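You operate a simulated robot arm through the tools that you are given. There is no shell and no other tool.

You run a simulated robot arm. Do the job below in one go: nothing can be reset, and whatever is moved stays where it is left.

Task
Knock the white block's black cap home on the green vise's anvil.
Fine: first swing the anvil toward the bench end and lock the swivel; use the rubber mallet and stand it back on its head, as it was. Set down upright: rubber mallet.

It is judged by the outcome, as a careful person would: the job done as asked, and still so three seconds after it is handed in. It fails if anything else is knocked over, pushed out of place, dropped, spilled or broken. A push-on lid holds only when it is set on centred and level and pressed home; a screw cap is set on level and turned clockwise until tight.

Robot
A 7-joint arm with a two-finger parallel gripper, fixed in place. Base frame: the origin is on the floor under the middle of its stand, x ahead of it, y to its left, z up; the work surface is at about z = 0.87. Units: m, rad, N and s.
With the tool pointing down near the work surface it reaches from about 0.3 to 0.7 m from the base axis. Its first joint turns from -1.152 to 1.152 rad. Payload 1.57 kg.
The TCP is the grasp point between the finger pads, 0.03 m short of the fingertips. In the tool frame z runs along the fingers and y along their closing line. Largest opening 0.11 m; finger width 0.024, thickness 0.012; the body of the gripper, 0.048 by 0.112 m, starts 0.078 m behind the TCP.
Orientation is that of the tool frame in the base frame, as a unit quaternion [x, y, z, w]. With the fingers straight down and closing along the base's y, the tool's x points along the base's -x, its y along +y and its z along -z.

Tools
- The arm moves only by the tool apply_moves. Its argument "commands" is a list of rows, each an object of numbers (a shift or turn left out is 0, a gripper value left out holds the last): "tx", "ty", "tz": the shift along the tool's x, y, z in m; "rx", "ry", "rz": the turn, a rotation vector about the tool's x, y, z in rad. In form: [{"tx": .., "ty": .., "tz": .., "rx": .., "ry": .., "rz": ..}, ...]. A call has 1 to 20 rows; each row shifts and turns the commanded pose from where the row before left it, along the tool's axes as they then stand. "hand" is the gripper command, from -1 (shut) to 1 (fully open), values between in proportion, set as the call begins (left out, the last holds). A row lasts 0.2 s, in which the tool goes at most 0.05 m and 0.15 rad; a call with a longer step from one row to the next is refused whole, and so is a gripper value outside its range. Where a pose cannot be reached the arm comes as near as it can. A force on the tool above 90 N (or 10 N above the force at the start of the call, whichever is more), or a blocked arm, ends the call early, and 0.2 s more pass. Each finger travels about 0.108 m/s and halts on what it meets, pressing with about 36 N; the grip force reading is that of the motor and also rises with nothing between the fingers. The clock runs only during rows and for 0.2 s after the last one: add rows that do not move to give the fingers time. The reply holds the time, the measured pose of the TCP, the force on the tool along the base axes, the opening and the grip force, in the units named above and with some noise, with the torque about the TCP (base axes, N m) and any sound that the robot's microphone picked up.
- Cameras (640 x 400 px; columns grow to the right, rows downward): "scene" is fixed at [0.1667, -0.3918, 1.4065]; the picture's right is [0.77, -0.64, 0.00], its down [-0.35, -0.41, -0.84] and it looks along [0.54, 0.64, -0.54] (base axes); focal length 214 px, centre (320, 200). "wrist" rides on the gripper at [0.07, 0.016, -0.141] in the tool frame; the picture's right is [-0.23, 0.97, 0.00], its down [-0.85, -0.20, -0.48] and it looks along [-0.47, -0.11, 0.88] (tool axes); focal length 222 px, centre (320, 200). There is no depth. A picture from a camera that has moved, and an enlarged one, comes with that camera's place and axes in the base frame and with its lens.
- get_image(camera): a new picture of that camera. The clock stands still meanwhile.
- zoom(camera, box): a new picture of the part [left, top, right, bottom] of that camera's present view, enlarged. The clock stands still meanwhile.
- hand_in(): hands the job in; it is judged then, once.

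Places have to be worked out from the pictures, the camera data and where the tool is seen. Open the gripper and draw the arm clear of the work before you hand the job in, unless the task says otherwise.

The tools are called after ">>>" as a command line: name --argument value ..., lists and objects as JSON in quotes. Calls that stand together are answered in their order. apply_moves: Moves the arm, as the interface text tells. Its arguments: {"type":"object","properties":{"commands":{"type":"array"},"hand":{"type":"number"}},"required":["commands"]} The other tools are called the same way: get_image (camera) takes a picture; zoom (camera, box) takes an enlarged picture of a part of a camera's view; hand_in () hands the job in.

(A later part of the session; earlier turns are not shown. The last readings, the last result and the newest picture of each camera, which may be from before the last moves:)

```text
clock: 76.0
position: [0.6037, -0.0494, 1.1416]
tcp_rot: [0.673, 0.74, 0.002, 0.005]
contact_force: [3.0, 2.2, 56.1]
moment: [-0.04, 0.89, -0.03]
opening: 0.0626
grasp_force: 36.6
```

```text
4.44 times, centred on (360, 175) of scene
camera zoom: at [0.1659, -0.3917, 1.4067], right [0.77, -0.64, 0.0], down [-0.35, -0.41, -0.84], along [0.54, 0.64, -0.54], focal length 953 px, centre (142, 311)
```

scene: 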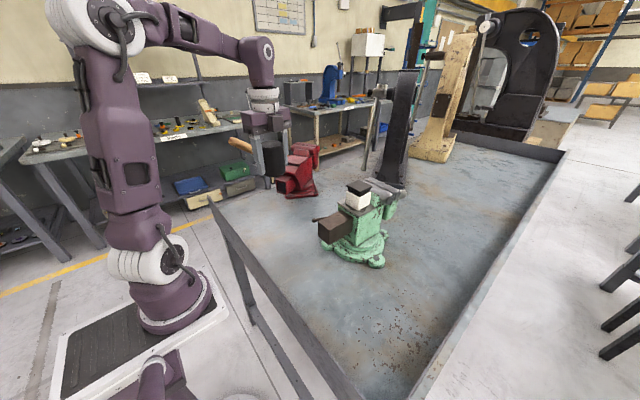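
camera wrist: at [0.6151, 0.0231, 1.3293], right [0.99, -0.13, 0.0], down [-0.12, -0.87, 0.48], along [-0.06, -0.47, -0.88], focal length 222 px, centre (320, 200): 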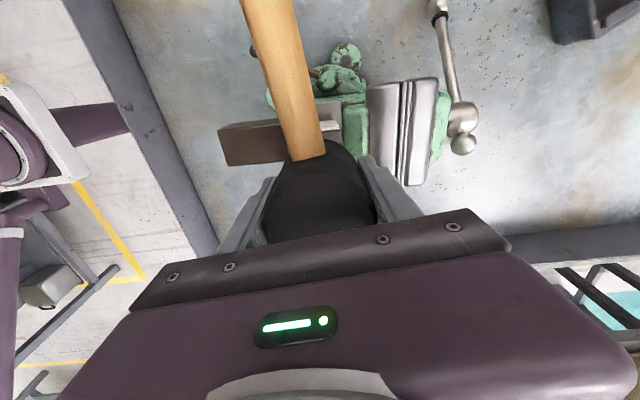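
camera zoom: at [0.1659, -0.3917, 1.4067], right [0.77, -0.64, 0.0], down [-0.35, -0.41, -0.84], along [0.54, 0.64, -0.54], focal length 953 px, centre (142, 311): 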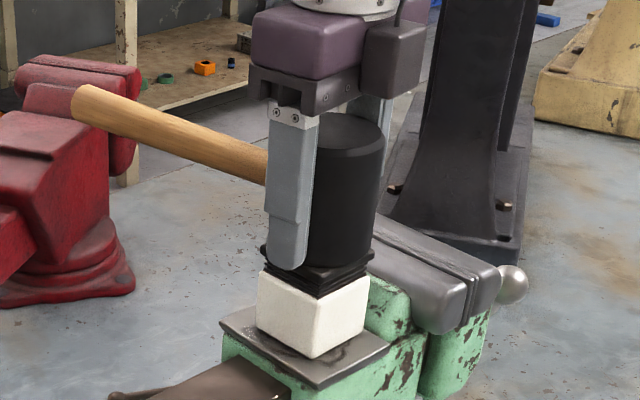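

At 56 N the head appears to have slid about 6 mm up in the fingers while the cap hardly moved. I back off and compare the cap gap.

>>> apply_moves --commands '[{"tz": -0.02}, {"tz": -0.03}, {}]' --hand -1

>>> zoom --camera "scene" --box '[320, 150, 400, 220]'

>>> zoom --camera "scene" --box '[310, 110, 410, 200]'

>>> get_image --camera "wrist"

```text
clock: 76.8
position: [0.6053, -0.0485, 1.1874]
tcp_rot: [0.673, 0.74, -0.001, -0.002]
contact_force: [-0.1, 0.7, -3.8]
moment: [-0.09, -0.03, -0.03]
opening: 0.0623
grasp_force: 35.5
```

```text
5.71 times, centred on (360, 185) of scene
camera zoom: at [0.1668, -0.3918, 1.4065], right [0.77, -0.64, 0.0], down [-0.35, -0.41, -0.84], along [0.54, 0.64, -0.54], focal length 1226 px, centre (91, 286)
```

zoom: 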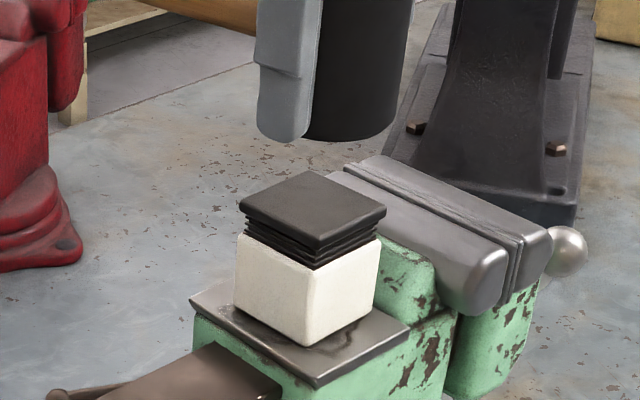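

```text
4.44 times, centred on (360, 155) of scene
camera zoom: at [0.1668, -0.3918, 1.4065], right [0.77, -0.64, 0.0], down [-0.35, -0.41, -0.84], along [0.54, 0.64, -0.54], focal length 953 px, centre (142, 400)
```

zoom: 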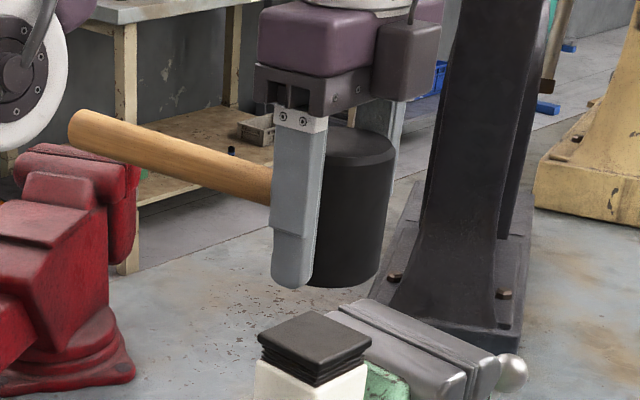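

```text
taken
camera wrist: at [0.6153, 0.0237, 1.3288], right [0.99, -0.13, 0.0], down [-0.12, -0.87, 0.48], along [-0.07, -0.47, -0.88], focal length 222 px, centre (320, 200)
```

wrist: 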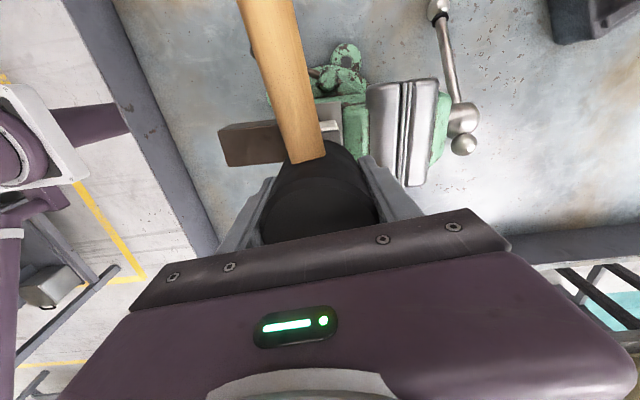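

The cap has not moved: holding the head by friction alone gives only about 56 N. I'll regrip deeper so the palm backs the head, using the flat slide box as a stand. First I turn the tool so the handle points -x and move above the box at x≈0.515.

>>> apply_moves --commands '[{"rz": -0.1341}, {"rz": -0.1341}, {"rz": -0.1341}, {"rz": -0.1341}, {"rz": -0.1341}, {"rz": -0.1341}, {"rz": -0.1341}, {"rz": -0.1341}, {"rz": -0.1341}, {"rz": -0.1341}, {"rz": -0.1341}, {"tx": 0.015}, {"tx": 0.03}, {"tx": 0.03}, {"tx": 0.015}, {}]' --hand -1

>>> get_image --camera "scene"

>>> get_image --camera "wrist"

```text
clock: 80.2
position: [0.5151, -0.0481, 1.1881]
tcp_rot: [0.0, 1.0, 0.0, 0.0]
contact_force: [0.1, 0.5, -3.4]
moment: [-0.01, -0.09, -0.01]
opening: 0.0626
grasp_force: 36.0
```

```text
taken
```

scene: 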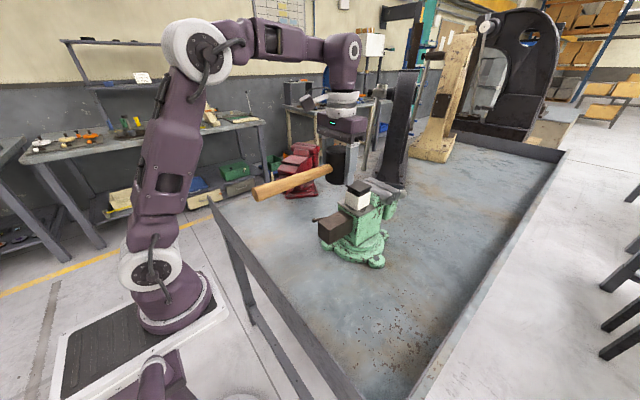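

```text
taken
camera wrist: at [0.4449, -0.031, 1.3299], right [0.23, 0.97, 0.0], down [0.86, -0.2, 0.48], along [0.47, -0.11, -0.88], focal length 222 px, centre (320, 200)
```

wrist: 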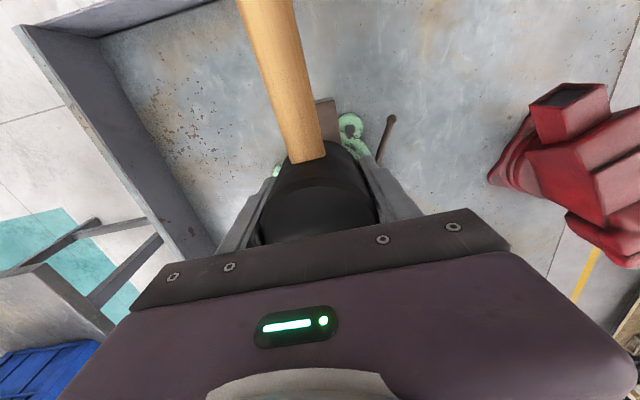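

The handle points -x over the bench and the head is above the slide box, whose centreline is y≈-0.045. I shift 3 mm and lower until the head nearly touches the box top.

>>> apply_moves --commands '[{"ty": 0.003, "tz": 0.02}, {"tz": 0.03}, {"tz": 0.03}, {"tz": 0.025}, {"tz": 0.015}, {}]' --hand -1

>>> zoom --camera "scene" --box '[250, 130, 410, 270]'

```text
clock: 81.6
position: [0.5146, -0.0441, 1.068]
tcp_rot: [0.001, 1.0, 0.0, 0.0]
contact_force: [0.2, -0.6, -5.4]
moment: [0.0, -0.07, -0.01]
opening: 0.0624
grasp_force: 35.8
```

```text
2.86 times, centred on (330, 200) of scene
camera zoom: at [0.1668, -0.3918, 1.4065], right [0.77, -0.64, 0.0], down [-0.35, -0.41, -0.84], along [0.54, 0.64, -0.54], focal length 613 px, centre (291, 200)
```

zoom: 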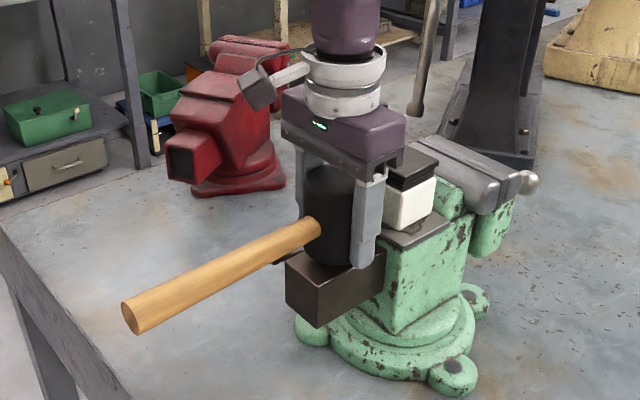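

The head is just above the box and clear of the block. I step down slowly to contact.

>>> apply_moves --commands '[{"tz": 0.003}, {"tz": 0.003}, {"tz": 0.002}, {}]' --hand -1

```text
clock: 82.6
position: [0.5148, -0.0451, 1.059]
tcp_rot: [0.0, 1.0, 0.001, -0.001]
contact_force: [0.3, -0.7, -3.9]
moment: [-0.04, -0.08, -0.05]
opening: 0.0623
grasp_force: 35.8
```

>>> apply_moves --commands '[{"tz": 0.0015}, {"tz": 0.0015}, {}]' --hand -1

```text
clock: 83.4
position: [0.5153, -0.0455, 1.058]
tcp_rot: [-0.001, 1.0, 0.0, 0.001]
contact_force: [-2.7, 3.5, 32.5]
moment: [0.23, 0.38, -0.02]
opening: 0.0626
grasp_force: 35.7
```

The head stands on the box (contact at z=1.058, 32 N). I unload by about 1 mm, then loosen the fingers a little so the mallet stays guided.

>>> apply_moves --commands '[{"tz": -0.001}, {}]' --hand -1

>>> apply_moves --commands '[{}, {}]' --hand 0.3

>>> zoom --camera "scene" --box '[250, 130, 410, 270]'

```text
clock: 84.0
position: [0.5152, -0.0465, 1.0573]
tcp_rot: [-0.001, 1.0, 0.0, 0.001]
contact_force: [-0.3, 3.2, 25.1]
moment: [0.12, -0.61, 0.02]
opening: 0.0623
grasp_force: 35.8
```

```text
clock: 84.6
position: [0.5145, -0.0458, 1.058]
tcp_rot: [0.0, 1.0, 0.0, -0.001]
contact_force: [0.2, 0.0, -0.5]
moment: [0.01, 0.0, -0.02]
opening: 0.0716
grasp_force: 0.0
```

```text
2.86 times, centred on (330, 200) of scene
camera zoom: at [0.1667, -0.3918, 1.4065], right [0.77, -0.64, 0.0], down [-0.35, -0.41, -0.84], along [0.54, 0.64, -0.54], focal length 613 px, centre (291, 200)
```

zoom: 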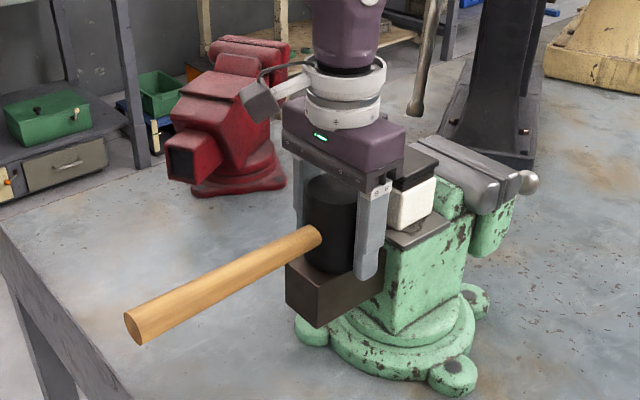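

The mallet stands steadily on the box by itself. I lower the gripper around it toward palm contact.

>>> apply_moves --commands '[{"tz": 0.008}, {"tz": 0.008}, {"tz": 0.005}, {}]' --hand 0.3

>>> zoom --camera "scene" --box '[290, 150, 390, 250]'

```text
clock: 85.6
position: [0.5145, -0.0458, 1.0367]
tcp_rot: [0.0, 1.0, 0.0, -0.001]
contact_force: [-0.1, 0.6, -0.4]
moment: [0.01, -0.01, -0.02]
opening: 0.0715
grasp_force: 0.1
```

```text
4.00 times, centred on (340, 200) of scene
camera zoom: at [0.1667, -0.3918, 1.4065], right [0.77, -0.64, 0.0], down [-0.35, -0.41, -0.84], along [0.54, 0.64, -0.54], focal length 858 px, centre (240, 200)
```

zoom: 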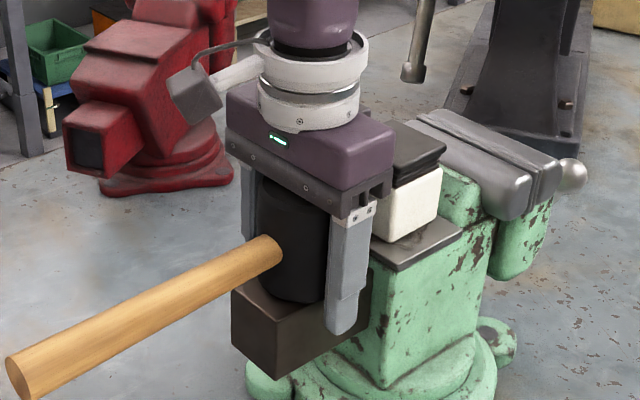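

The palm is nearly at the head's top. I step down in 2 mm increments until it touches.

>>> apply_moves --commands '[{"tz": 0.002}, {"tz": 0.002}, {}]' --hand 0.3

>>> apply_moves --commands '[{"tz": 0.0015}, {"tz": 0.0015}, {}]' --hand 0.3

```text
clock: 86.4
position: [0.5146, -0.0447, 1.0329]
tcp_rot: [0.0, 1.0, 0.001, 0.0]
contact_force: [-0.1, 0.9, -0.5]
moment: [0.02, -0.03, 0.03]
opening: 0.0717
grasp_force: 0.0
```

```text
clock: 87.2
position: [0.5136, -0.0448, 1.0299]
tcp_rot: [0.0, 1.0, 0.0, 0.0]
contact_force: [-0.4, 0.1, 0.4]
moment: [0.01, -0.03, -0.01]
opening: 0.0717
grasp_force: 0.1
```

No palm contact yet at z=1.030. I keep stepping down carefully.

>>> apply_moves --commands '[{"tz": 0.0015}, {"tz": 0.0015}, {}]' --hand 0.3

>>> apply_moves --commands '[{"tz": 0.001}, {"tz": 0.001}, {}]' --hand 0.3

>>> zoom --camera "scene" --box '[290, 150, 390, 250]'

```text
clock: 88.0
position: [0.5151, -0.0457, 1.0294]
tcp_rot: [-0.001, 1.0, -0.001, 0.003]
contact_force: [-2.0, 3.1, 57.5]
moment: [-0.54, 0.14, 0.02]
opening: 0.0712
grasp_force: 0.0
```

```text
clock: 88.8
position: [0.5161, -0.0453, 1.0305]
tcp_rot: [-0.001, 1.0, -0.001, 0.005]
contact_force: [-13.2, 3.2, 22.4]
moment: [-0.18, -0.54, -0.07]
opening: 0.0713
grasp_force: 0.1
stopped in row 3: the force on the tool passed its limit at 91 N (the readings are from after the stop); the commanded pose is now the measured one
```

```text
4.00 times, centred on (340, 200) of scene
camera zoom: at [0.1659, -0.3917, 1.4067], right [0.77, -0.64, 0.0], down [-0.35, -0.41, -0.84], along [0.54, 0.64, -0.54], focal length 858 px, centre (240, 200)
```

zoom: 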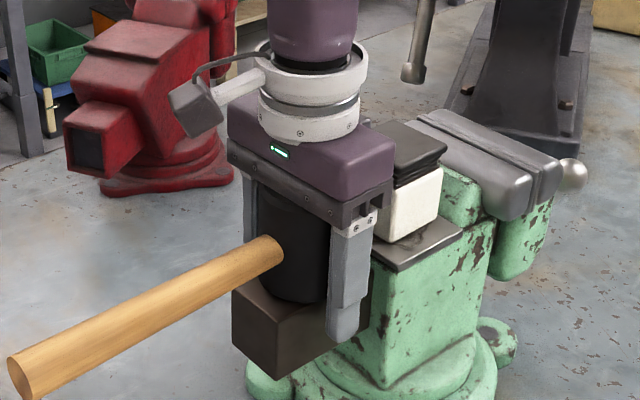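

The palm is firmly on the head at z≈1.030. I unload slightly and close the fingers on the head in this deeper position.

>>> apply_moves --commands '[{"tz": -0.0005}, {}]' --hand 0.3

>>> apply_moves --commands '[{}, {}, {}, {}]' --hand -1

>>> zoom --camera "scene" --box '[290, 150, 390, 250]'

```text
clock: 89.4
position: [0.5171, -0.0458, 1.0293]
tcp_rot: [0.0, 1.0, 0.0, 0.006]
contact_force: [-7.5, 1.7, 29.2]
moment: [-0.02, -0.02, 0.02]
opening: 0.0716
grasp_force: 0.2
```

```text
clock: 90.4
position: [0.5159, -0.0458, 1.03]
tcp_rot: [-0.001, 1.0, 0.0, 0.007]
contact_force: [-2.2, -3.7, 38.7]
moment: [0.26, 0.4, -0.05]
opening: 0.0629
grasp_force: 36.0
```

```text
4.00 times, centred on (340, 200) of scene
camera zoom: at [0.166, -0.3918, 1.4066], right [0.77, -0.64, 0.0], down [-0.35, -0.41, -0.84], along [0.54, 0.64, -0.54], focal length 858 px, centre (240, 200)
```

zoom: 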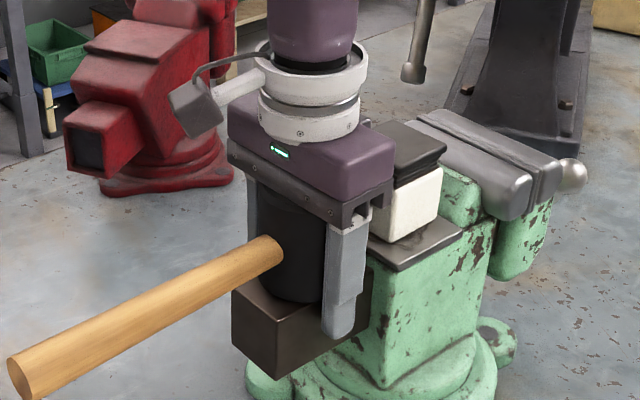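

The tool picked up a slight 0.8° pitch from the pressing. I reopen, unload, straighten the tool, and close again so the mallet is held square.

>>> apply_moves --commands '[{}, {}, {"tz": -0.0015, "ry": 0.013}, {}]' --hand 0.3

>>> apply_moves --commands '[{}, {}, {}, {}]' --hand -1

```text
clock: 91.4
position: [0.5146, -0.0453, 1.0316]
tcp_rot: [0.0, 1.0, 0.0, -0.003]
contact_force: [-8.3, -6.0, 14.7]
moment: [0.19, -0.6, -0.1]
opening: 0.0717
grasp_force: 0.0
```

```text
clock: 92.4
position: [0.5163, -0.0448, 1.0303]
tcp_rot: [-0.002, 1.0, 0.0, -0.001]
contact_force: [-0.9, 0.8, 0.5]
moment: [-0.01, -0.1, -0.01]
opening: 0.0625
grasp_force: 36.1
```

The mallet is now held square with the palm backing it, at near-zero load. I lift straight up to z≈1.19 and re-measure the cap.

>>> apply_moves --commands '[{"tz": -0.01}, {"tz": -0.02}, {"tz": -0.03}, {"tz": -0.03}, {"tz": -0.03}, {"tz": -0.03}, {"tz": -0.01}, {}]' --hand -1

>>> zoom --camera "scene" --box '[330, 170, 390, 220]'

>>> zoom --camera "scene" --box '[240, 110, 400, 240]'

```text
clock: 94.2
position: [0.5169, -0.0457, 1.1901]
tcp_rot: [-0.001, 1.0, -0.001, 0.0]
contact_force: [-0.3, 0.7, -4.5]
moment: [0.02, -0.05, -0.03]
opening: 0.0625
grasp_force: 35.7
```

```text
8.00 times, centred on (360, 195) of scene
camera zoom: at [0.1668, -0.3918, 1.4065], right [0.77, -0.64, 0.0], down [-0.35, -0.41, -0.84], along [0.54, 0.64, -0.54], focal length 1716 px, centre (0, 240)
```

zoom: 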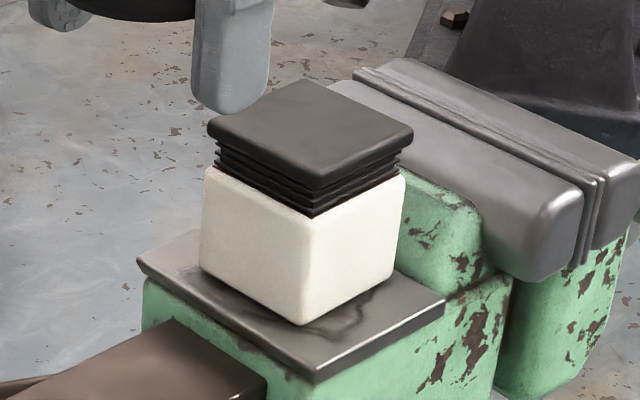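

```text
3.08 times, centred on (320, 175) of scene
camera zoom: at [0.1668, -0.3918, 1.4065], right [0.77, -0.64, 0.0], down [-0.35, -0.41, -0.84], along [0.54, 0.64, -0.54], focal length 660 px, centre (320, 277)
```

zoom: 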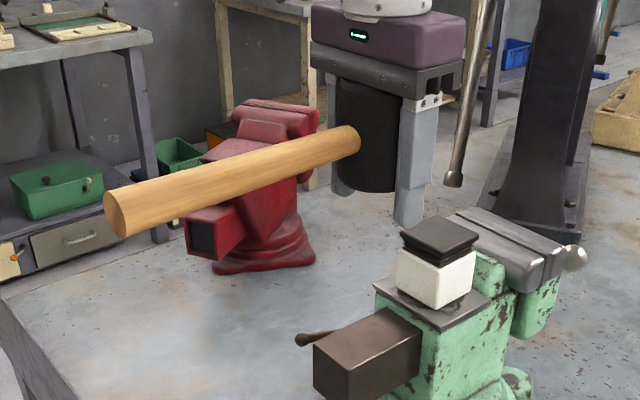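

The cap is still 1 cm proud and the block is near (0.602, -0.050), turned only about 2°. The fingers reach about 25 mm below the mallet face, so they must pass about 3–4 mm either side of the block. I move over it at z≈1.19.

>>> apply_moves --commands '[{"tx": -0.01, "ty": -0.0005}, {"tx": -0.02, "ty": -0.001}, {"tx": -0.025, "ty": -0.001}, {"tx": -0.02, "ty": -0.001}, {"tx": -0.0101, "ty": -0.0005}, {}, {}]' --hand -1

>>> zoom --camera "scene" --box '[315, 120, 405, 220]'

>>> get_image --camera "wrist"

```text
clock: 95.8
position: [0.6019, -0.0488, 1.1908]
tcp_rot: [-0.001, 1.0, 0.0, -0.001]
contact_force: [-1.0, 0.0, -3.3]
moment: [0.01, -0.09, 0.0]
opening: 0.0626
grasp_force: 35.9
```

```text
4.00 times, centred on (360, 170) of scene
camera zoom: at [0.1668, -0.3918, 1.4065], right [0.77, -0.64, 0.0], down [-0.35, -0.41, -0.84], along [0.54, 0.64, -0.54], focal length 858 px, centre (160, 320)
```

zoom: 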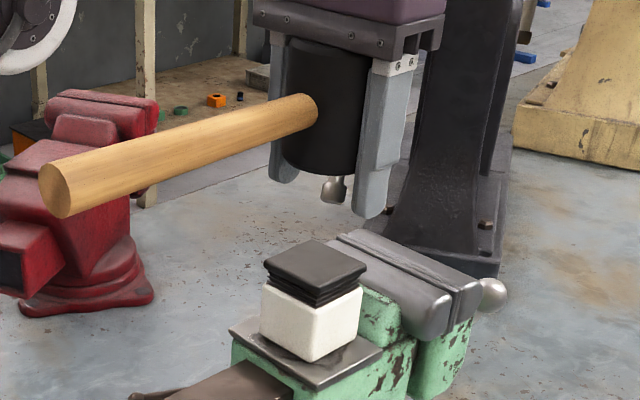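

```text
taken
camera wrist: at [0.5326, -0.0319, 1.3324], right [0.23, 0.97, 0.0], down [0.86, -0.2, 0.48], along [0.46, -0.11, -0.88], focal length 222 px, centre (320, 200)
```

wrist: 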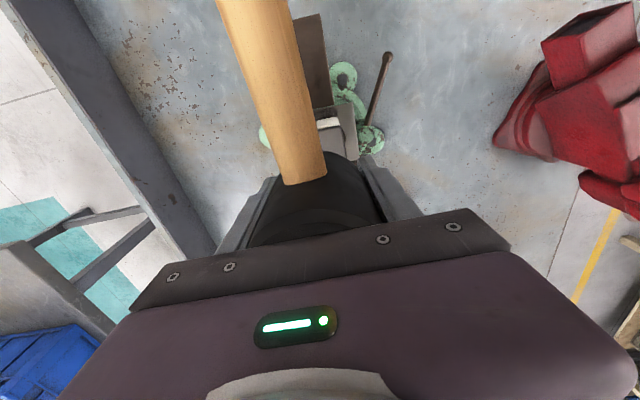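

By comparing with the placement picture, the block is at (0.602, -0.0486), which matches the tool within about 1 mm. I come down slowly so the tips pass either side of the cap, watching for early contact.

>>> apply_moves --commands '[{"tz": 0.015}, {"tz": 0.02}, {"tz": 0.01}, {}]' --hand -1

>>> zoom --camera "scene" --box '[325, 140, 395, 220]'

```text
clock: 96.8
position: [0.6031, -0.0484, 1.1465]
tcp_rot: [-0.001, 1.0, -0.001, -0.001]
contact_force: [0.1, -0.4, -3.8]
moment: [-0.01, -0.1, -0.03]
opening: 0.0624
grasp_force: 36.0
```

```text
5.00 times, centred on (360, 180) of scene
camera zoom: at [0.1668, -0.3918, 1.4065], right [0.77, -0.64, 0.0], down [-0.35, -0.41, -0.84], along [0.54, 0.64, -0.54], focal length 1072 px, centre (120, 300)
```

zoom: 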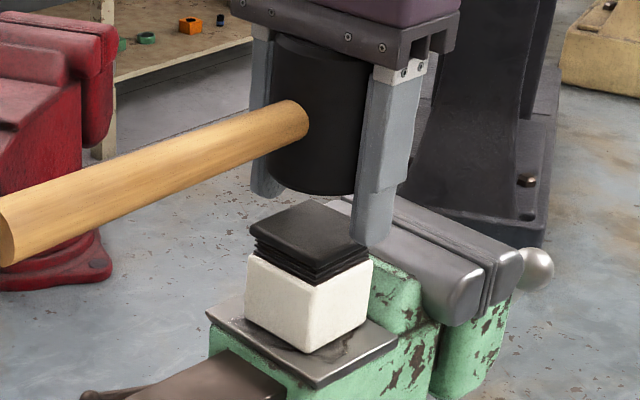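

The fingers look set to pass either side of the cap. I continue in 3 mm steps.

>>> apply_moves --commands '[{"tz": 0.003}, {"tz": 0.003}, {"tz": 0.003}, {}]' --hand -1

>>> zoom --camera "scene" --box '[325, 140, 395, 220]'

```text
clock: 97.8
position: [0.6017, -0.0488, 1.1371]
tcp_rot: [-0.001, 1.0, -0.001, 0.0]
contact_force: [0.5, 0.5, -4.0]
moment: [0.05, -0.09, 0.01]
opening: 0.0625
grasp_force: 36.0
```

```text
5.00 times, centred on (360, 180) of scene
camera zoom: at [0.1668, -0.3918, 1.4065], right [0.77, -0.64, 0.0], down [-0.35, -0.41, -0.84], along [0.54, 0.64, -0.54], focal length 1072 px, centre (120, 300)
```

zoom: 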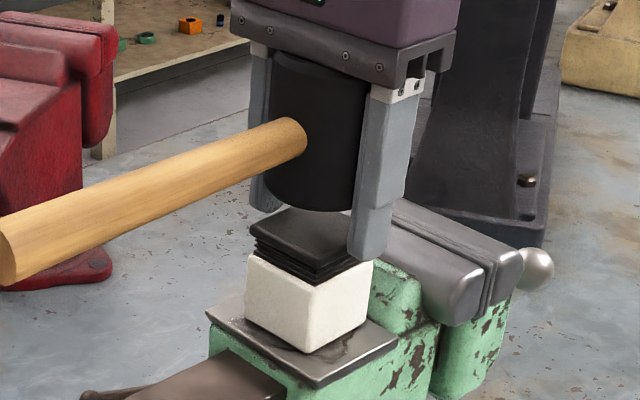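

No contact, and the tips are now at cap level. I continue down toward head contact.

>>> apply_moves --commands '[{"tz": 0.004}, {"tz": 0.004}, {"tz": 0.004}, {"tz": 0.003}, {}]' --hand -1

>>> zoom --camera "scene" --box '[325, 140, 395, 220]'

```text
clock: 99.0
position: [0.602, -0.0492, 1.1222]
tcp_rot: [-0.001, 1.0, -0.002, -0.001]
contact_force: [-0.4, 0.2, -4.4]
moment: [-0.02, -0.09, -0.01]
opening: 0.0626
grasp_force: 36.1
```

```text
5.00 times, centred on (360, 180) of scene
camera zoom: at [0.1668, -0.3918, 1.4065], right [0.77, -0.64, 0.0], down [-0.35, -0.41, -0.84], along [0.54, 0.64, -0.54], focal length 1072 px, centre (120, 300)
```

zoom: 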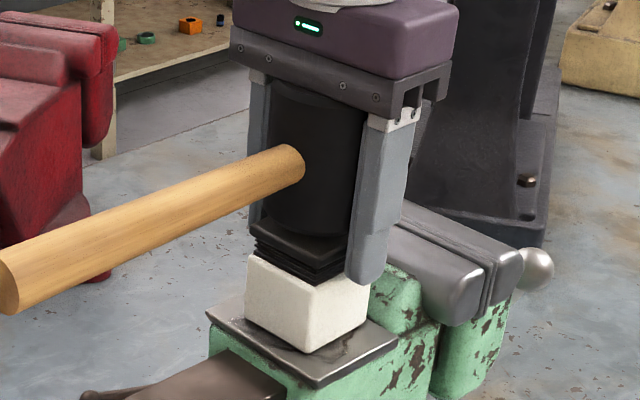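

The head is about 4 mm above the cap with no contact elsewhere. I lift 15 mm and deliver a firm knock, now with the palm behind the head.

>>> apply_moves --commands '[{"tz": -0.015}, {}]' --hand -1

>>> apply_moves --commands '[{"tz": 0.033}, {}]' --hand -1

>>> zoom --camera "scene" --box '[325, 140, 395, 220]'

```text
clock: 99.6
position: [0.6035, -0.0491, 1.137]
tcp_rot: [0.0, 1.0, -0.001, -0.001]
contact_force: [0.0, 0.8, -3.3]
moment: [0.0, -0.07, 0.0]
opening: 0.0624
grasp_force: 36.1
```

```text
clock: 100.2
position: [0.6054, -0.0498, 1.1126]
tcp_rot: [-0.001, 1.0, -0.002, 0.011]
contact_force: [-2.5, 1.9, 22.8]
moment: [0.11, 0.64, -0.06]
opening: 0.0627
grasp_force: 35.8
stopped in row 2: the force on the tool passed its limit at 94 N (the readings are from after the stop); the commanded pose is now the measured one
```

```text
5.00 times, centred on (360, 180) of scene
camera zoom: at [0.1662, -0.3917, 1.4066], right [0.77, -0.64, 0.0], down [-0.35, -0.41, -0.84], along [0.54, 0.64, -0.54], focal length 1072 px, centre (120, 300)
```

zoom: 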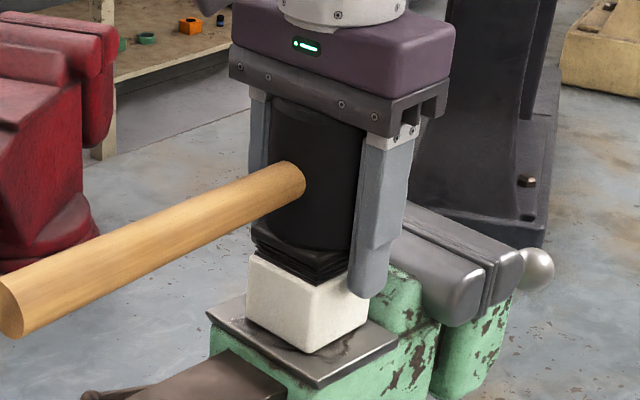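

The call stopped at 94 N with the tool at z=1.1126. I back up 2 cm, straighten the small pitch, and look at the cap gap.

>>> apply_moves --commands '[{"tz": -0.01, "ry": 0.01}, {"tz": -0.012, "ry": 0.01}, {}]' --hand -1

>>> zoom --camera "scene" --box '[330, 160, 390, 220]'

```text
clock: 101.0
position: [0.6034, -0.0505, 1.1318]
tcp_rot: [-0.001, 1.0, -0.002, -0.002]
contact_force: [-0.4, -0.1, -4.4]
moment: [0.02, -0.08, -0.03]
opening: 0.0623
grasp_force: 35.9
```

```text
6.67 times, centred on (360, 190) of scene
camera zoom: at [0.1668, -0.3918, 1.4065], right [0.77, -0.64, 0.0], down [-0.35, -0.41, -0.84], along [0.54, 0.64, -0.54], focal length 1430 px, centre (53, 267)
```

zoom: 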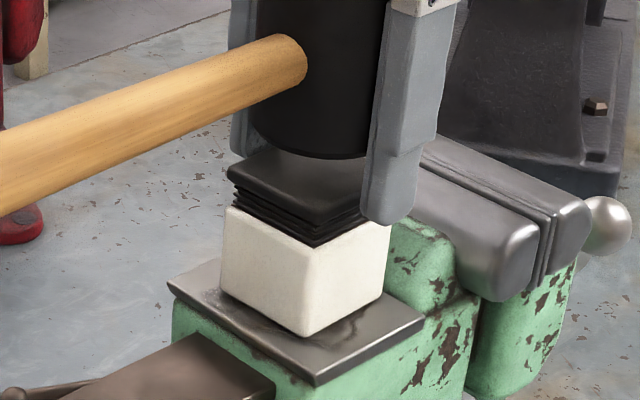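

I compare the cap gap at the same zoom as before the knock.

>>> zoom --camera "scene" --box '[330, 170, 390, 220]'

>>> zoom --camera "scene" --box '[348, 178, 378, 203]'

```text
8.00 times, centred on (360, 195) of scene
camera zoom: at [0.1668, -0.3918, 1.4065], right [0.77, -0.64, 0.0], down [-0.35, -0.41, -0.84], along [0.54, 0.64, -0.54], focal length 1716 px, centre (0, 240)
```

zoom: 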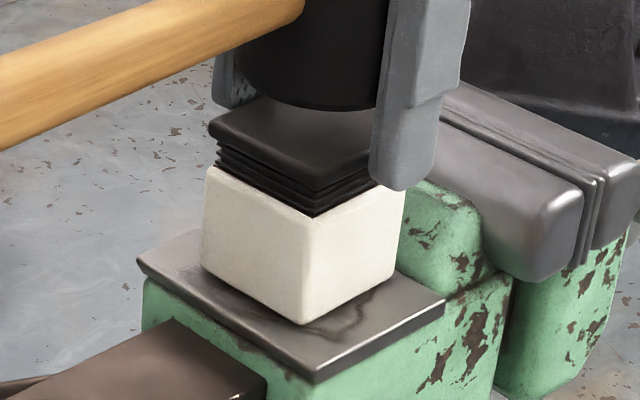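

```text
16.00 times, centred on (363, 190) of scene
camera zoom: at [0.1668, -0.3918, 1.4065], right [0.77, -0.64, 0.0], down [-0.35, -0.41, -0.84], along [0.54, 0.64, -0.54], focal length 3432 px, centre (-368, 352)
```

zoom: 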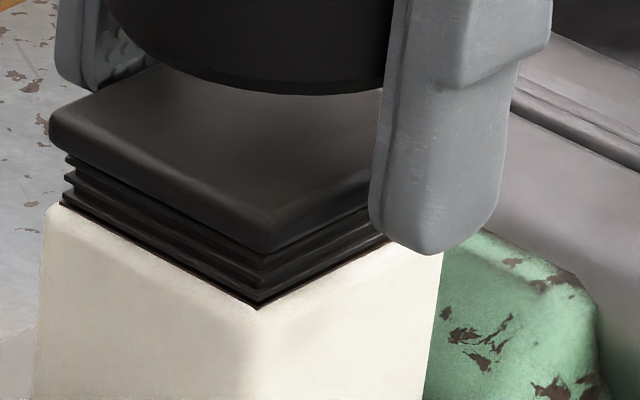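

The cap has not moved at about 94 N quasi-static, so it needs a real blow rather than a push. I raise to z≈1.185 and centre over the block again for a full-speed strike.

>>> apply_moves --commands '[{"tz": -0.02}, {"tz": -0.03, "tx": 0.001, "ty": 0.001}, {}, {}]' --hand -1

>>> zoom --camera "scene" --box '[325, 130, 395, 220]'

```text
clock: 102.0
position: [0.6029, -0.0484, 1.1814]
tcp_rot: [-0.001, 1.0, -0.002, -0.002]
contact_force: [0.4, 0.7, -4.1]
moment: [-0.02, -0.07, 0.01]
opening: 0.0622
grasp_force: 36.0
```

```text
4.44 times, centred on (360, 175) of scene
camera zoom: at [0.1668, -0.3918, 1.4065], right [0.77, -0.64, 0.0], down [-0.35, -0.41, -0.84], along [0.54, 0.64, -0.54], focal length 953 px, centre (142, 311)
```

zoom: 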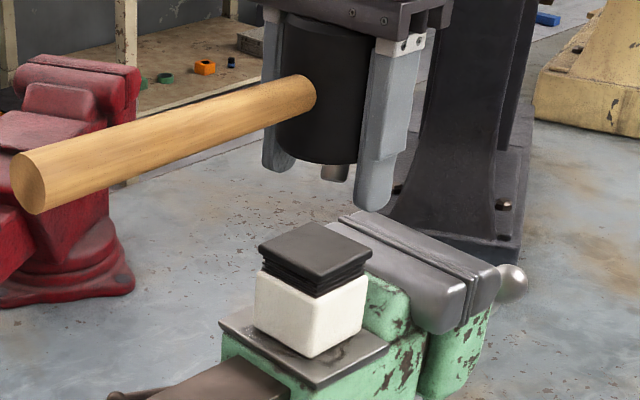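

The alignment is unchanged. I strike at full allowed speed straight down.

>>> apply_moves --commands '[{"tz": 0.05}, {"tz": 0.045}]' --hand -1

>>> zoom --camera "scene" --box '[325, 130, 395, 220]'

```text
clock: 102.6
position: [0.6048, -0.0504, 1.1061]
tcp_rot: [-0.002, 1.0, -0.005, 0.016]
contact_force: [-2.2, 0.7, 30.2]
moment: [0.52, 0.76, 0.0]
opening: 0.0628
grasp_force: 35.7
stopped in row 2: the force on the tool passed its limit at 112 N (the readings are from after the stop); the commanded pose is now the measured one
```

```text
4.44 times, centred on (360, 175) of scene
camera zoom: at [0.1661, -0.3917, 1.4066], right [0.77, -0.64, 0.0], down [-0.35, -0.41, -0.84], along [0.54, 0.64, -0.54], focal length 953 px, centre (142, 311)
```

zoom: 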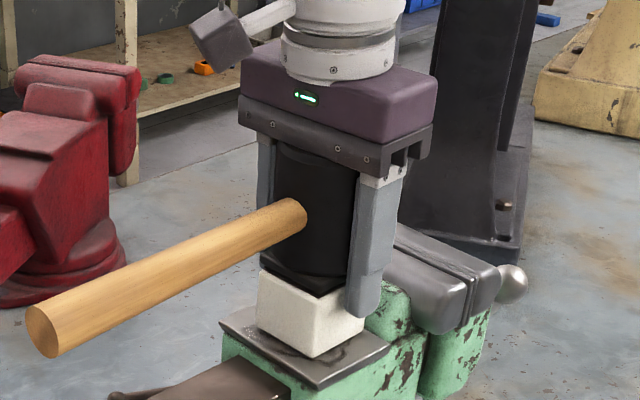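

This blow (112 N peak) drove the cap down: the tool sits 6 mm lower. I raise, straighten the pitch, and inspect.

>>> apply_moves --commands '[{"tz": -0.012, "ry": 0.01}, {"tz": -0.02, "ry": 0.012}, {"tz": -0.03, "ry": 0.01}, {"tz": -0.02}, {}]' --hand -1

>>> zoom --camera "scene" --box '[330, 170, 390, 220]'

>>> zoom --camera "scene" --box '[348, 178, 378, 203]'

```text
clock: 103.8
position: [0.6033, -0.0496, 1.1855]
tcp_rot: [0.0, 1.0, -0.004, -0.003]
contact_force: [0.4, 0.4, -4.0]
moment: [0.0, -0.08, 0.01]
opening: 0.0626
grasp_force: 35.9
```

```text
8.00 times, centred on (360, 195) of scene
camera zoom: at [0.1668, -0.3918, 1.4065], right [0.77, -0.64, 0.0], down [-0.35, -0.41, -0.84], along [0.54, 0.64, -0.54], focal length 1716 px, centre (0, 240)
```

zoom: 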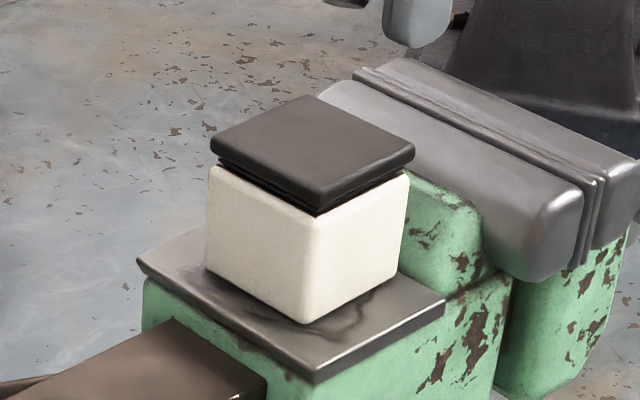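

```text
16.00 times, centred on (363, 190) of scene
camera zoom: at [0.1668, -0.3918, 1.4065], right [0.77, -0.64, 0.0], down [-0.35, -0.41, -0.84], along [0.54, 0.64, -0.54], focal length 3432 px, centre (-368, 352)
```

zoom: 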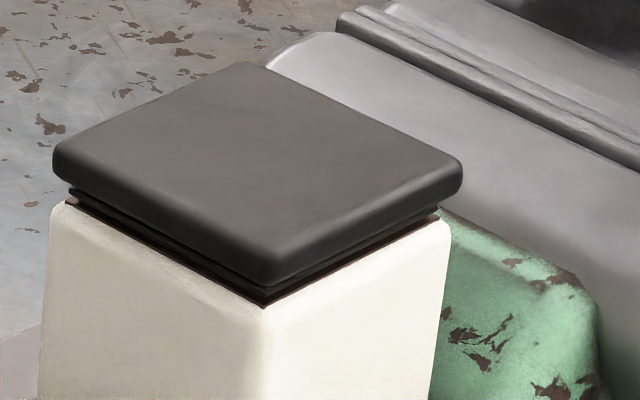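

One knock took the cap from three visible ribs to one (about 7 mm) and it is still level. I remove the small tool tilt and strike again with the same swing.

>>> apply_moves --commands '[{"rx": -0.008, "ry": -0.006}, {}, {}]' --hand -1

>>> apply_moves --commands '[{"tz": 0.05}, {"tz": 0.05}]' --hand -1

>>> zoom --camera "scene" --box '[325, 130, 395, 220]'

```text
clock: 104.6
position: [0.6037, -0.0482, 1.1848]
tcp_rot: [-0.002, 1.0, 0.0, 0.0]
contact_force: [0.6, -0.3, -3.2]
moment: [-0.01, -0.05, 0.0]
opening: 0.0626
grasp_force: 36.0
```

```text
clock: 105.3
position: [0.6061, -0.0486, 1.1011]
tcp_rot: [-0.002, 1.0, -0.002, 0.014]
contact_force: [-3.2, 1.6, 26.3]
moment: [0.18, 0.72, 0.0]
opening: 0.0622
grasp_force: 36.0
stopped in row 2: the force on the tool passed its limit at 106 N (the readings are from after the stop); the commanded pose is now the measured one
```

```text
4.44 times, centred on (360, 175) of scene
camera zoom: at [0.1661, -0.3917, 1.4066], right [0.77, -0.64, 0.0], down [-0.35, -0.41, -0.84], along [0.54, 0.64, -0.54], focal length 953 px, centre (142, 311)
```

zoom: 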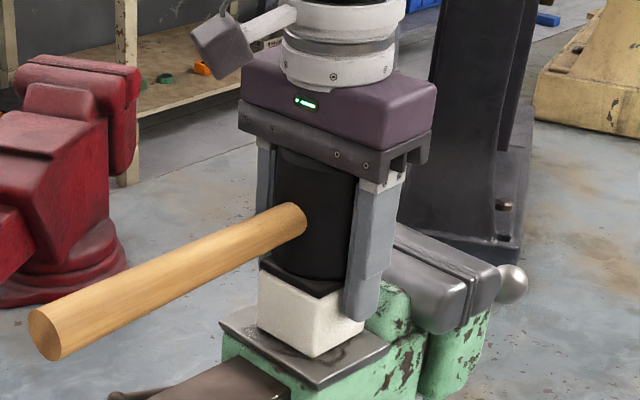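

The tool is another 5 mm lower at z=1.101, so the cap looks nearly flush. I rise, straighten, and inspect.

>>> apply_moves --commands '[{"tz": -0.012, "ry": 0.01}, {"tz": -0.02, "ry": 0.01}, {"tz": -0.03, "ry": 0.008}, {"tz": -0.02}, {}]' --hand -1

>>> zoom --camera "scene" --box '[330, 170, 390, 220]'

>>> zoom --camera "scene" --box '[348, 178, 378, 203]'

```text
clock: 106.5
position: [0.6051, -0.0494, 1.1816]
tcp_rot: [-0.001, 1.0, -0.001, -0.003]
contact_force: [-0.2, -0.9, -4.3]
moment: [-0.01, -0.04, 0.0]
opening: 0.0623
grasp_force: 35.9
```

```text
8.00 times, centred on (360, 195) of scene
camera zoom: at [0.1668, -0.3918, 1.4065], right [0.77, -0.64, 0.0], down [-0.35, -0.41, -0.84], along [0.54, 0.64, -0.54], focal length 1716 px, centre (0, 240)
```

zoom: 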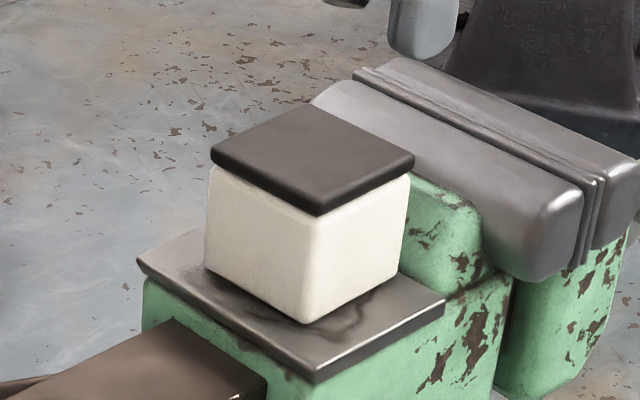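

```text
16.00 times, centred on (363, 190) of scene
camera zoom: at [0.1668, -0.3918, 1.4065], right [0.77, -0.64, 0.0], down [-0.35, -0.41, -0.84], along [0.54, 0.64, -0.54], focal length 3432 px, centre (-368, 352)
```

zoom: 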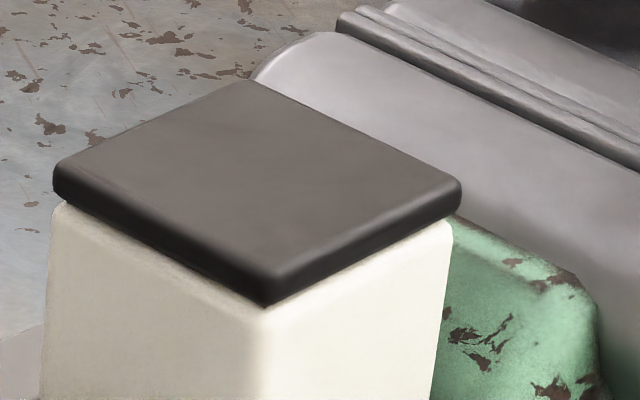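

The cap plate now sits flush on the white body with no rib showing. I give one confirming knock to see whether it has bottomed out, after re-centring and levelling.

>>> apply_moves --commands '[{"tx": 0.002, "ry": -0.006}, {}, {}]' --hand -1

>>> apply_moves --commands '[{"tz": 0.05}, {"tz": 0.05}]' --hand -1

```text
clock: 107.3
position: [0.6044, -0.0503, 1.1799]
tcp_rot: [-0.002, 1.0, -0.002, 0.001]
contact_force: [-0.2, -0.4, -3.5]
moment: [0.01, -0.09, 0.04]
opening: 0.0625
grasp_force: 35.9
```

```text
clock: 107.9
position: [0.6079, -0.0496, 1.101]
tcp_rot: [-0.002, 1.0, -0.005, 0.018]
contact_force: [-2.0, 1.4, 29.4]
moment: [0.43, 0.79, -0.01]
opening: 0.0627
grasp_force: 35.8
stopped in row 2: the force on the tool passed its limit at 134 N (the readings are from after the stop); the commanded pose is now the measured one
```

The tool stopped at the same z=1.101 with a higher peak (134 N), so the cap is fully home. I rise, level the tool and take a look.

>>> apply_moves --commands '[{"tz": -0.012, "ry": 0.012}, {"tz": -0.02, "ry": 0.012, "rx": -0.006}, {"tz": -0.03, "ry": 0.01}, {"tz": -0.025}, {}, {}]' --hand -1

>>> zoom --camera "scene" --box '[330, 170, 390, 220]'

>>> get_image --camera "scene"

>>> get_image --camera "wrist"

```text
clock: 109.3
position: [0.6066, -0.0481, 1.1861]
tcp_rot: [-0.003, 1.0, -0.001, -0.002]
contact_force: [0.0, -0.1, -4.1]
moment: [-0.02, -0.05, -0.03]
opening: 0.0625
grasp_force: 36.3
```

```text
8.00 times, centred on (360, 195) of scene
camera zoom: at [0.1668, -0.3918, 1.4065], right [0.77, -0.64, 0.0], down [-0.35, -0.41, -0.84], along [0.54, 0.64, -0.54], focal length 1716 px, centre (0, 240)
```

zoom: 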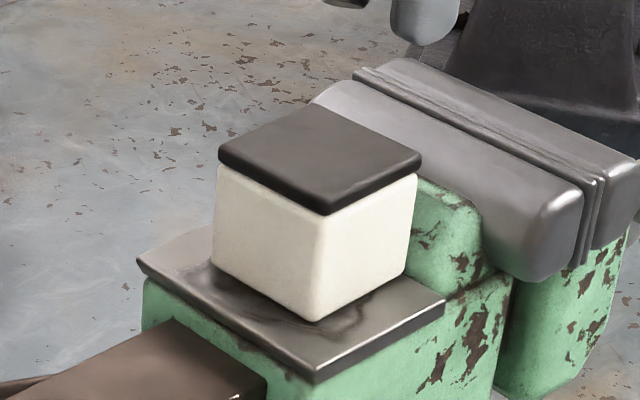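

```text
taken
```

scene: 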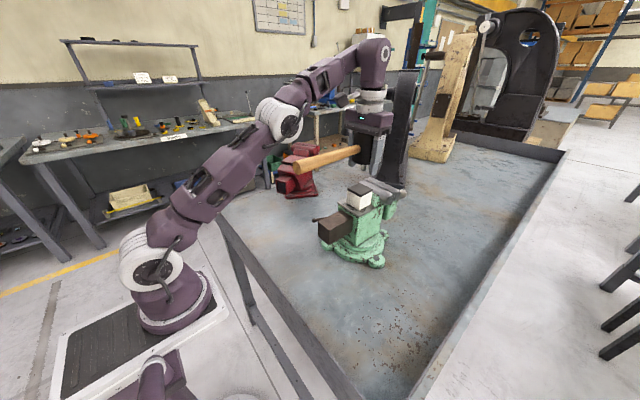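

```text
taken
camera wrist: at [0.5378, -0.0316, 1.3275], right [0.22, 0.97, 0.0], down [0.86, -0.19, 0.48], along [0.46, -0.11, -0.88], focal length 222 px, centre (320, 200)
```

wrist: 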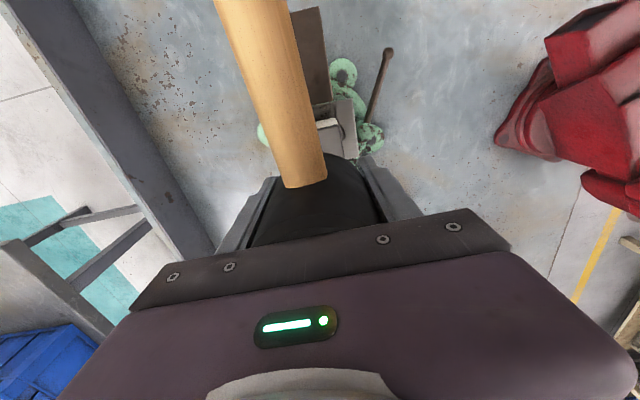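

The cap is flush and level, the block is well on the anvil, and the vise and lever are unchanged. I now take the mallet back to the slide box to regrip it higher for setting down.

>>> apply_moves --commands '[{"tx": 0.012, "ry": -0.004, "rz": 0.006}, {"tx": 0.025, "ty": 0.001}, {"tx": 0.028, "ty": 0.001}, {"tx": 0.018, "ty": 0.0005}, {"tx": 0.008}, {}, {}]' --hand -1

>>> apply_moves --commands '[{"tz": 0.02}, {"tz": 0.03}, {"tz": 0.03}, {"tz": 0.03}, {"tz": 0.025}, {"tz": 0.01}, {}]' --hand -1

>>> zoom --camera "scene" --box '[290, 150, 390, 250]'

```text
clock: 110.9
position: [0.5171, -0.0447, 1.1846]
tcp_rot: [0.0, 1.0, -0.002, 0.001]
contact_force: [-0.4, 0.7, -3.8]
moment: [0.02, -0.04, -0.03]
opening: 0.0624
grasp_force: 36.2
```

```text
clock: 112.5
position: [0.5182, -0.0466, 1.0398]
tcp_rot: [0.001, 1.0, -0.001, 0.0]
contact_force: [0.8, -0.6, -3.9]
moment: [0.0, -0.07, -0.02]
opening: 0.0625
grasp_force: 36.2
```

```text
4.00 times, centred on (340, 200) of scene
camera zoom: at [0.1668, -0.3918, 1.4065], right [0.77, -0.64, 0.0], down [-0.35, -0.41, -0.84], along [0.54, 0.64, -0.54], focal length 858 px, centre (240, 200)
```

zoom: 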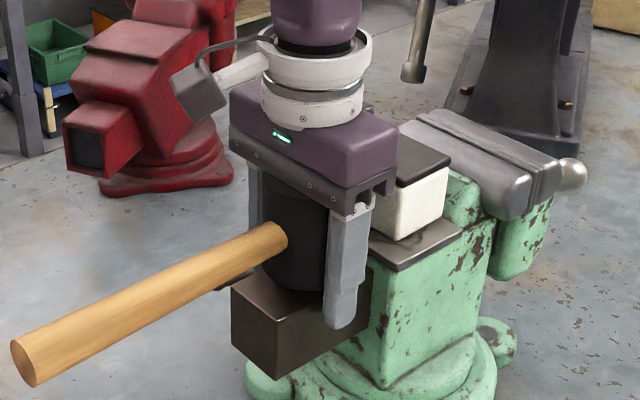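

The fingers straddle the box with the head about 9 mm above it. I step down to contact.

>>> apply_moves --commands '[{"tz": 0.003}, {"tz": 0.003}, {"tz": 0.0015}, {}]' --hand -1

```text
clock: 113.5
position: [0.5166, -0.0464, 1.0331]
tcp_rot: [0.0, 1.0, 0.0, 0.001]
contact_force: [0.8, -0.5, -3.7]
moment: [-0.03, -0.06, -0.01]
opening: 0.0624
grasp_force: 35.9
```

No contact yet at z=1.033, so I take a little more.

>>> apply_moves --commands '[{"tz": 0.0012}, {"tz": 0.0012}, {}]' --hand -1

```text
clock: 114.3
position: [0.5158, -0.0454, 1.0306]
tcp_rot: [-0.001, 1.0, -0.001, 0.001]
contact_force: [0.0, -0.3, 0.3]
moment: [0.02, -0.2, -0.03]
opening: 0.0626
grasp_force: 36.1
```

The reading went from -4 N to 0, so the head is just resting on the box. I add a touch more, then open slightly.

>>> apply_moves --commands '[{"tz": 0.0006}, {}]' --hand -1

>>> apply_moves --commands '[{}, {}, {}]' --hand 0.3

>>> zoom --camera "scene" --box '[290, 150, 390, 250]'

```text
clock: 114.9
position: [0.5165, -0.047, 1.0307]
tcp_rot: [0.0, 1.0, -0.002, 0.002]
contact_force: [1.5, -1.4, 4.6]
moment: [0.03, -0.39, -0.09]
opening: 0.0625
grasp_force: 35.8
```

```text
clock: 115.7
position: [0.5155, -0.0456, 1.0301]
tcp_rot: [0.0, 1.0, -0.001, 0.001]
contact_force: [1.3, 0.5, 1.8]
moment: [0.01, 0.1, -0.01]
opening: 0.0715
grasp_force: 0.1
```

```text
4.00 times, centred on (340, 200) of scene
camera zoom: at [0.1668, -0.3918, 1.4065], right [0.77, -0.64, 0.0], down [-0.35, -0.41, -0.84], along [0.54, 0.64, -0.54], focal length 858 px, centre (240, 200)
```

zoom: 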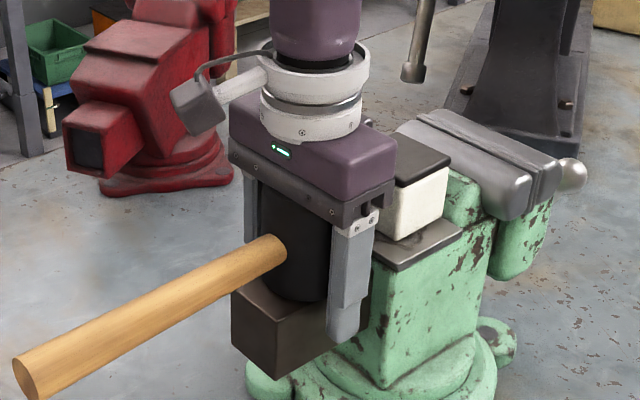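

The mallet stands on the box by itself. I raise the gripper 34 mm around it and close again.

>>> apply_moves --commands '[{"tz": -0.006}, {"tz": -0.01}, {"tz": -0.01}, {"tz": -0.008}, {}]' --hand 0.3

>>> zoom --camera "scene" --box '[290, 150, 390, 250]'

```text
clock: 116.9
position: [0.5154, -0.0466, 1.0644]
tcp_rot: [-0.001, 1.0, -0.002, 0.001]
contact_force: [0.4, -0.7, -0.2]
moment: [-0.01, 0.01, 0.04]
opening: 0.0715
grasp_force: 0.1
```

```text
4.00 times, centred on (340, 200) of scene
camera zoom: at [0.1667, -0.3918, 1.4065], right [0.77, -0.64, 0.0], down [-0.35, -0.41, -0.84], along [0.54, 0.64, -0.54], focal length 858 px, centre (240, 200)
```

zoom: 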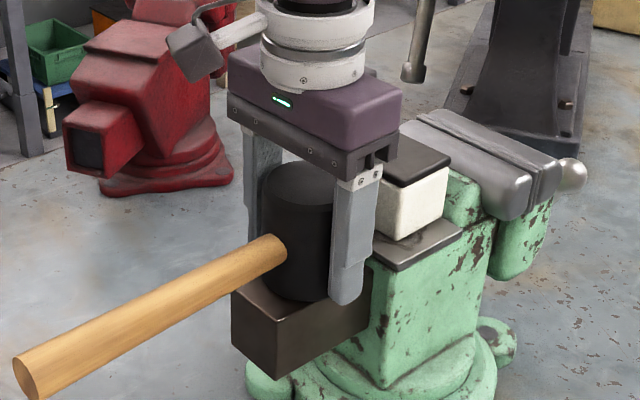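

The gripper sits higher on the head and the mallet is undisturbed. I close on it.

>>> apply_moves --commands '[{}, {}, {}, {}]' --hand -1

>>> apply_moves --commands '[{"tz": -0.008}, {"tz": -0.015}, {"tz": -0.025}, {"tz": -0.03}, {"tz": -0.03}, {"tz": -0.02}, {}]' --hand -1

>>> get_image --camera "scene"

```text
clock: 117.9
position: [0.5153, -0.0464, 1.0654]
tcp_rot: [0.001, 1.0, -0.001, 0.001]
contact_force: [-1.0, 2.7, 4.8]
moment: [0.29, 0.04, -0.02]
opening: 0.0624
grasp_force: 36.2
```

```text
clock: 119.5
position: [0.5154, -0.045, 1.1917]
tcp_rot: [0.0, 1.0, -0.001, 0.001]
contact_force: [0.1, 0.3, -4.1]
moment: [0.02, -0.1, -0.01]
opening: 0.0626
grasp_force: 35.9
```

```text
taken
```

scene: 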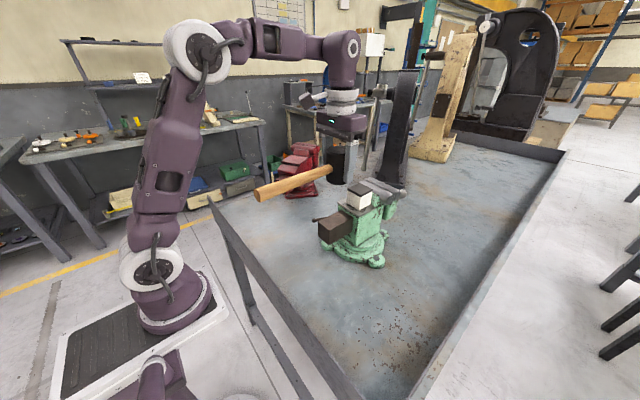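

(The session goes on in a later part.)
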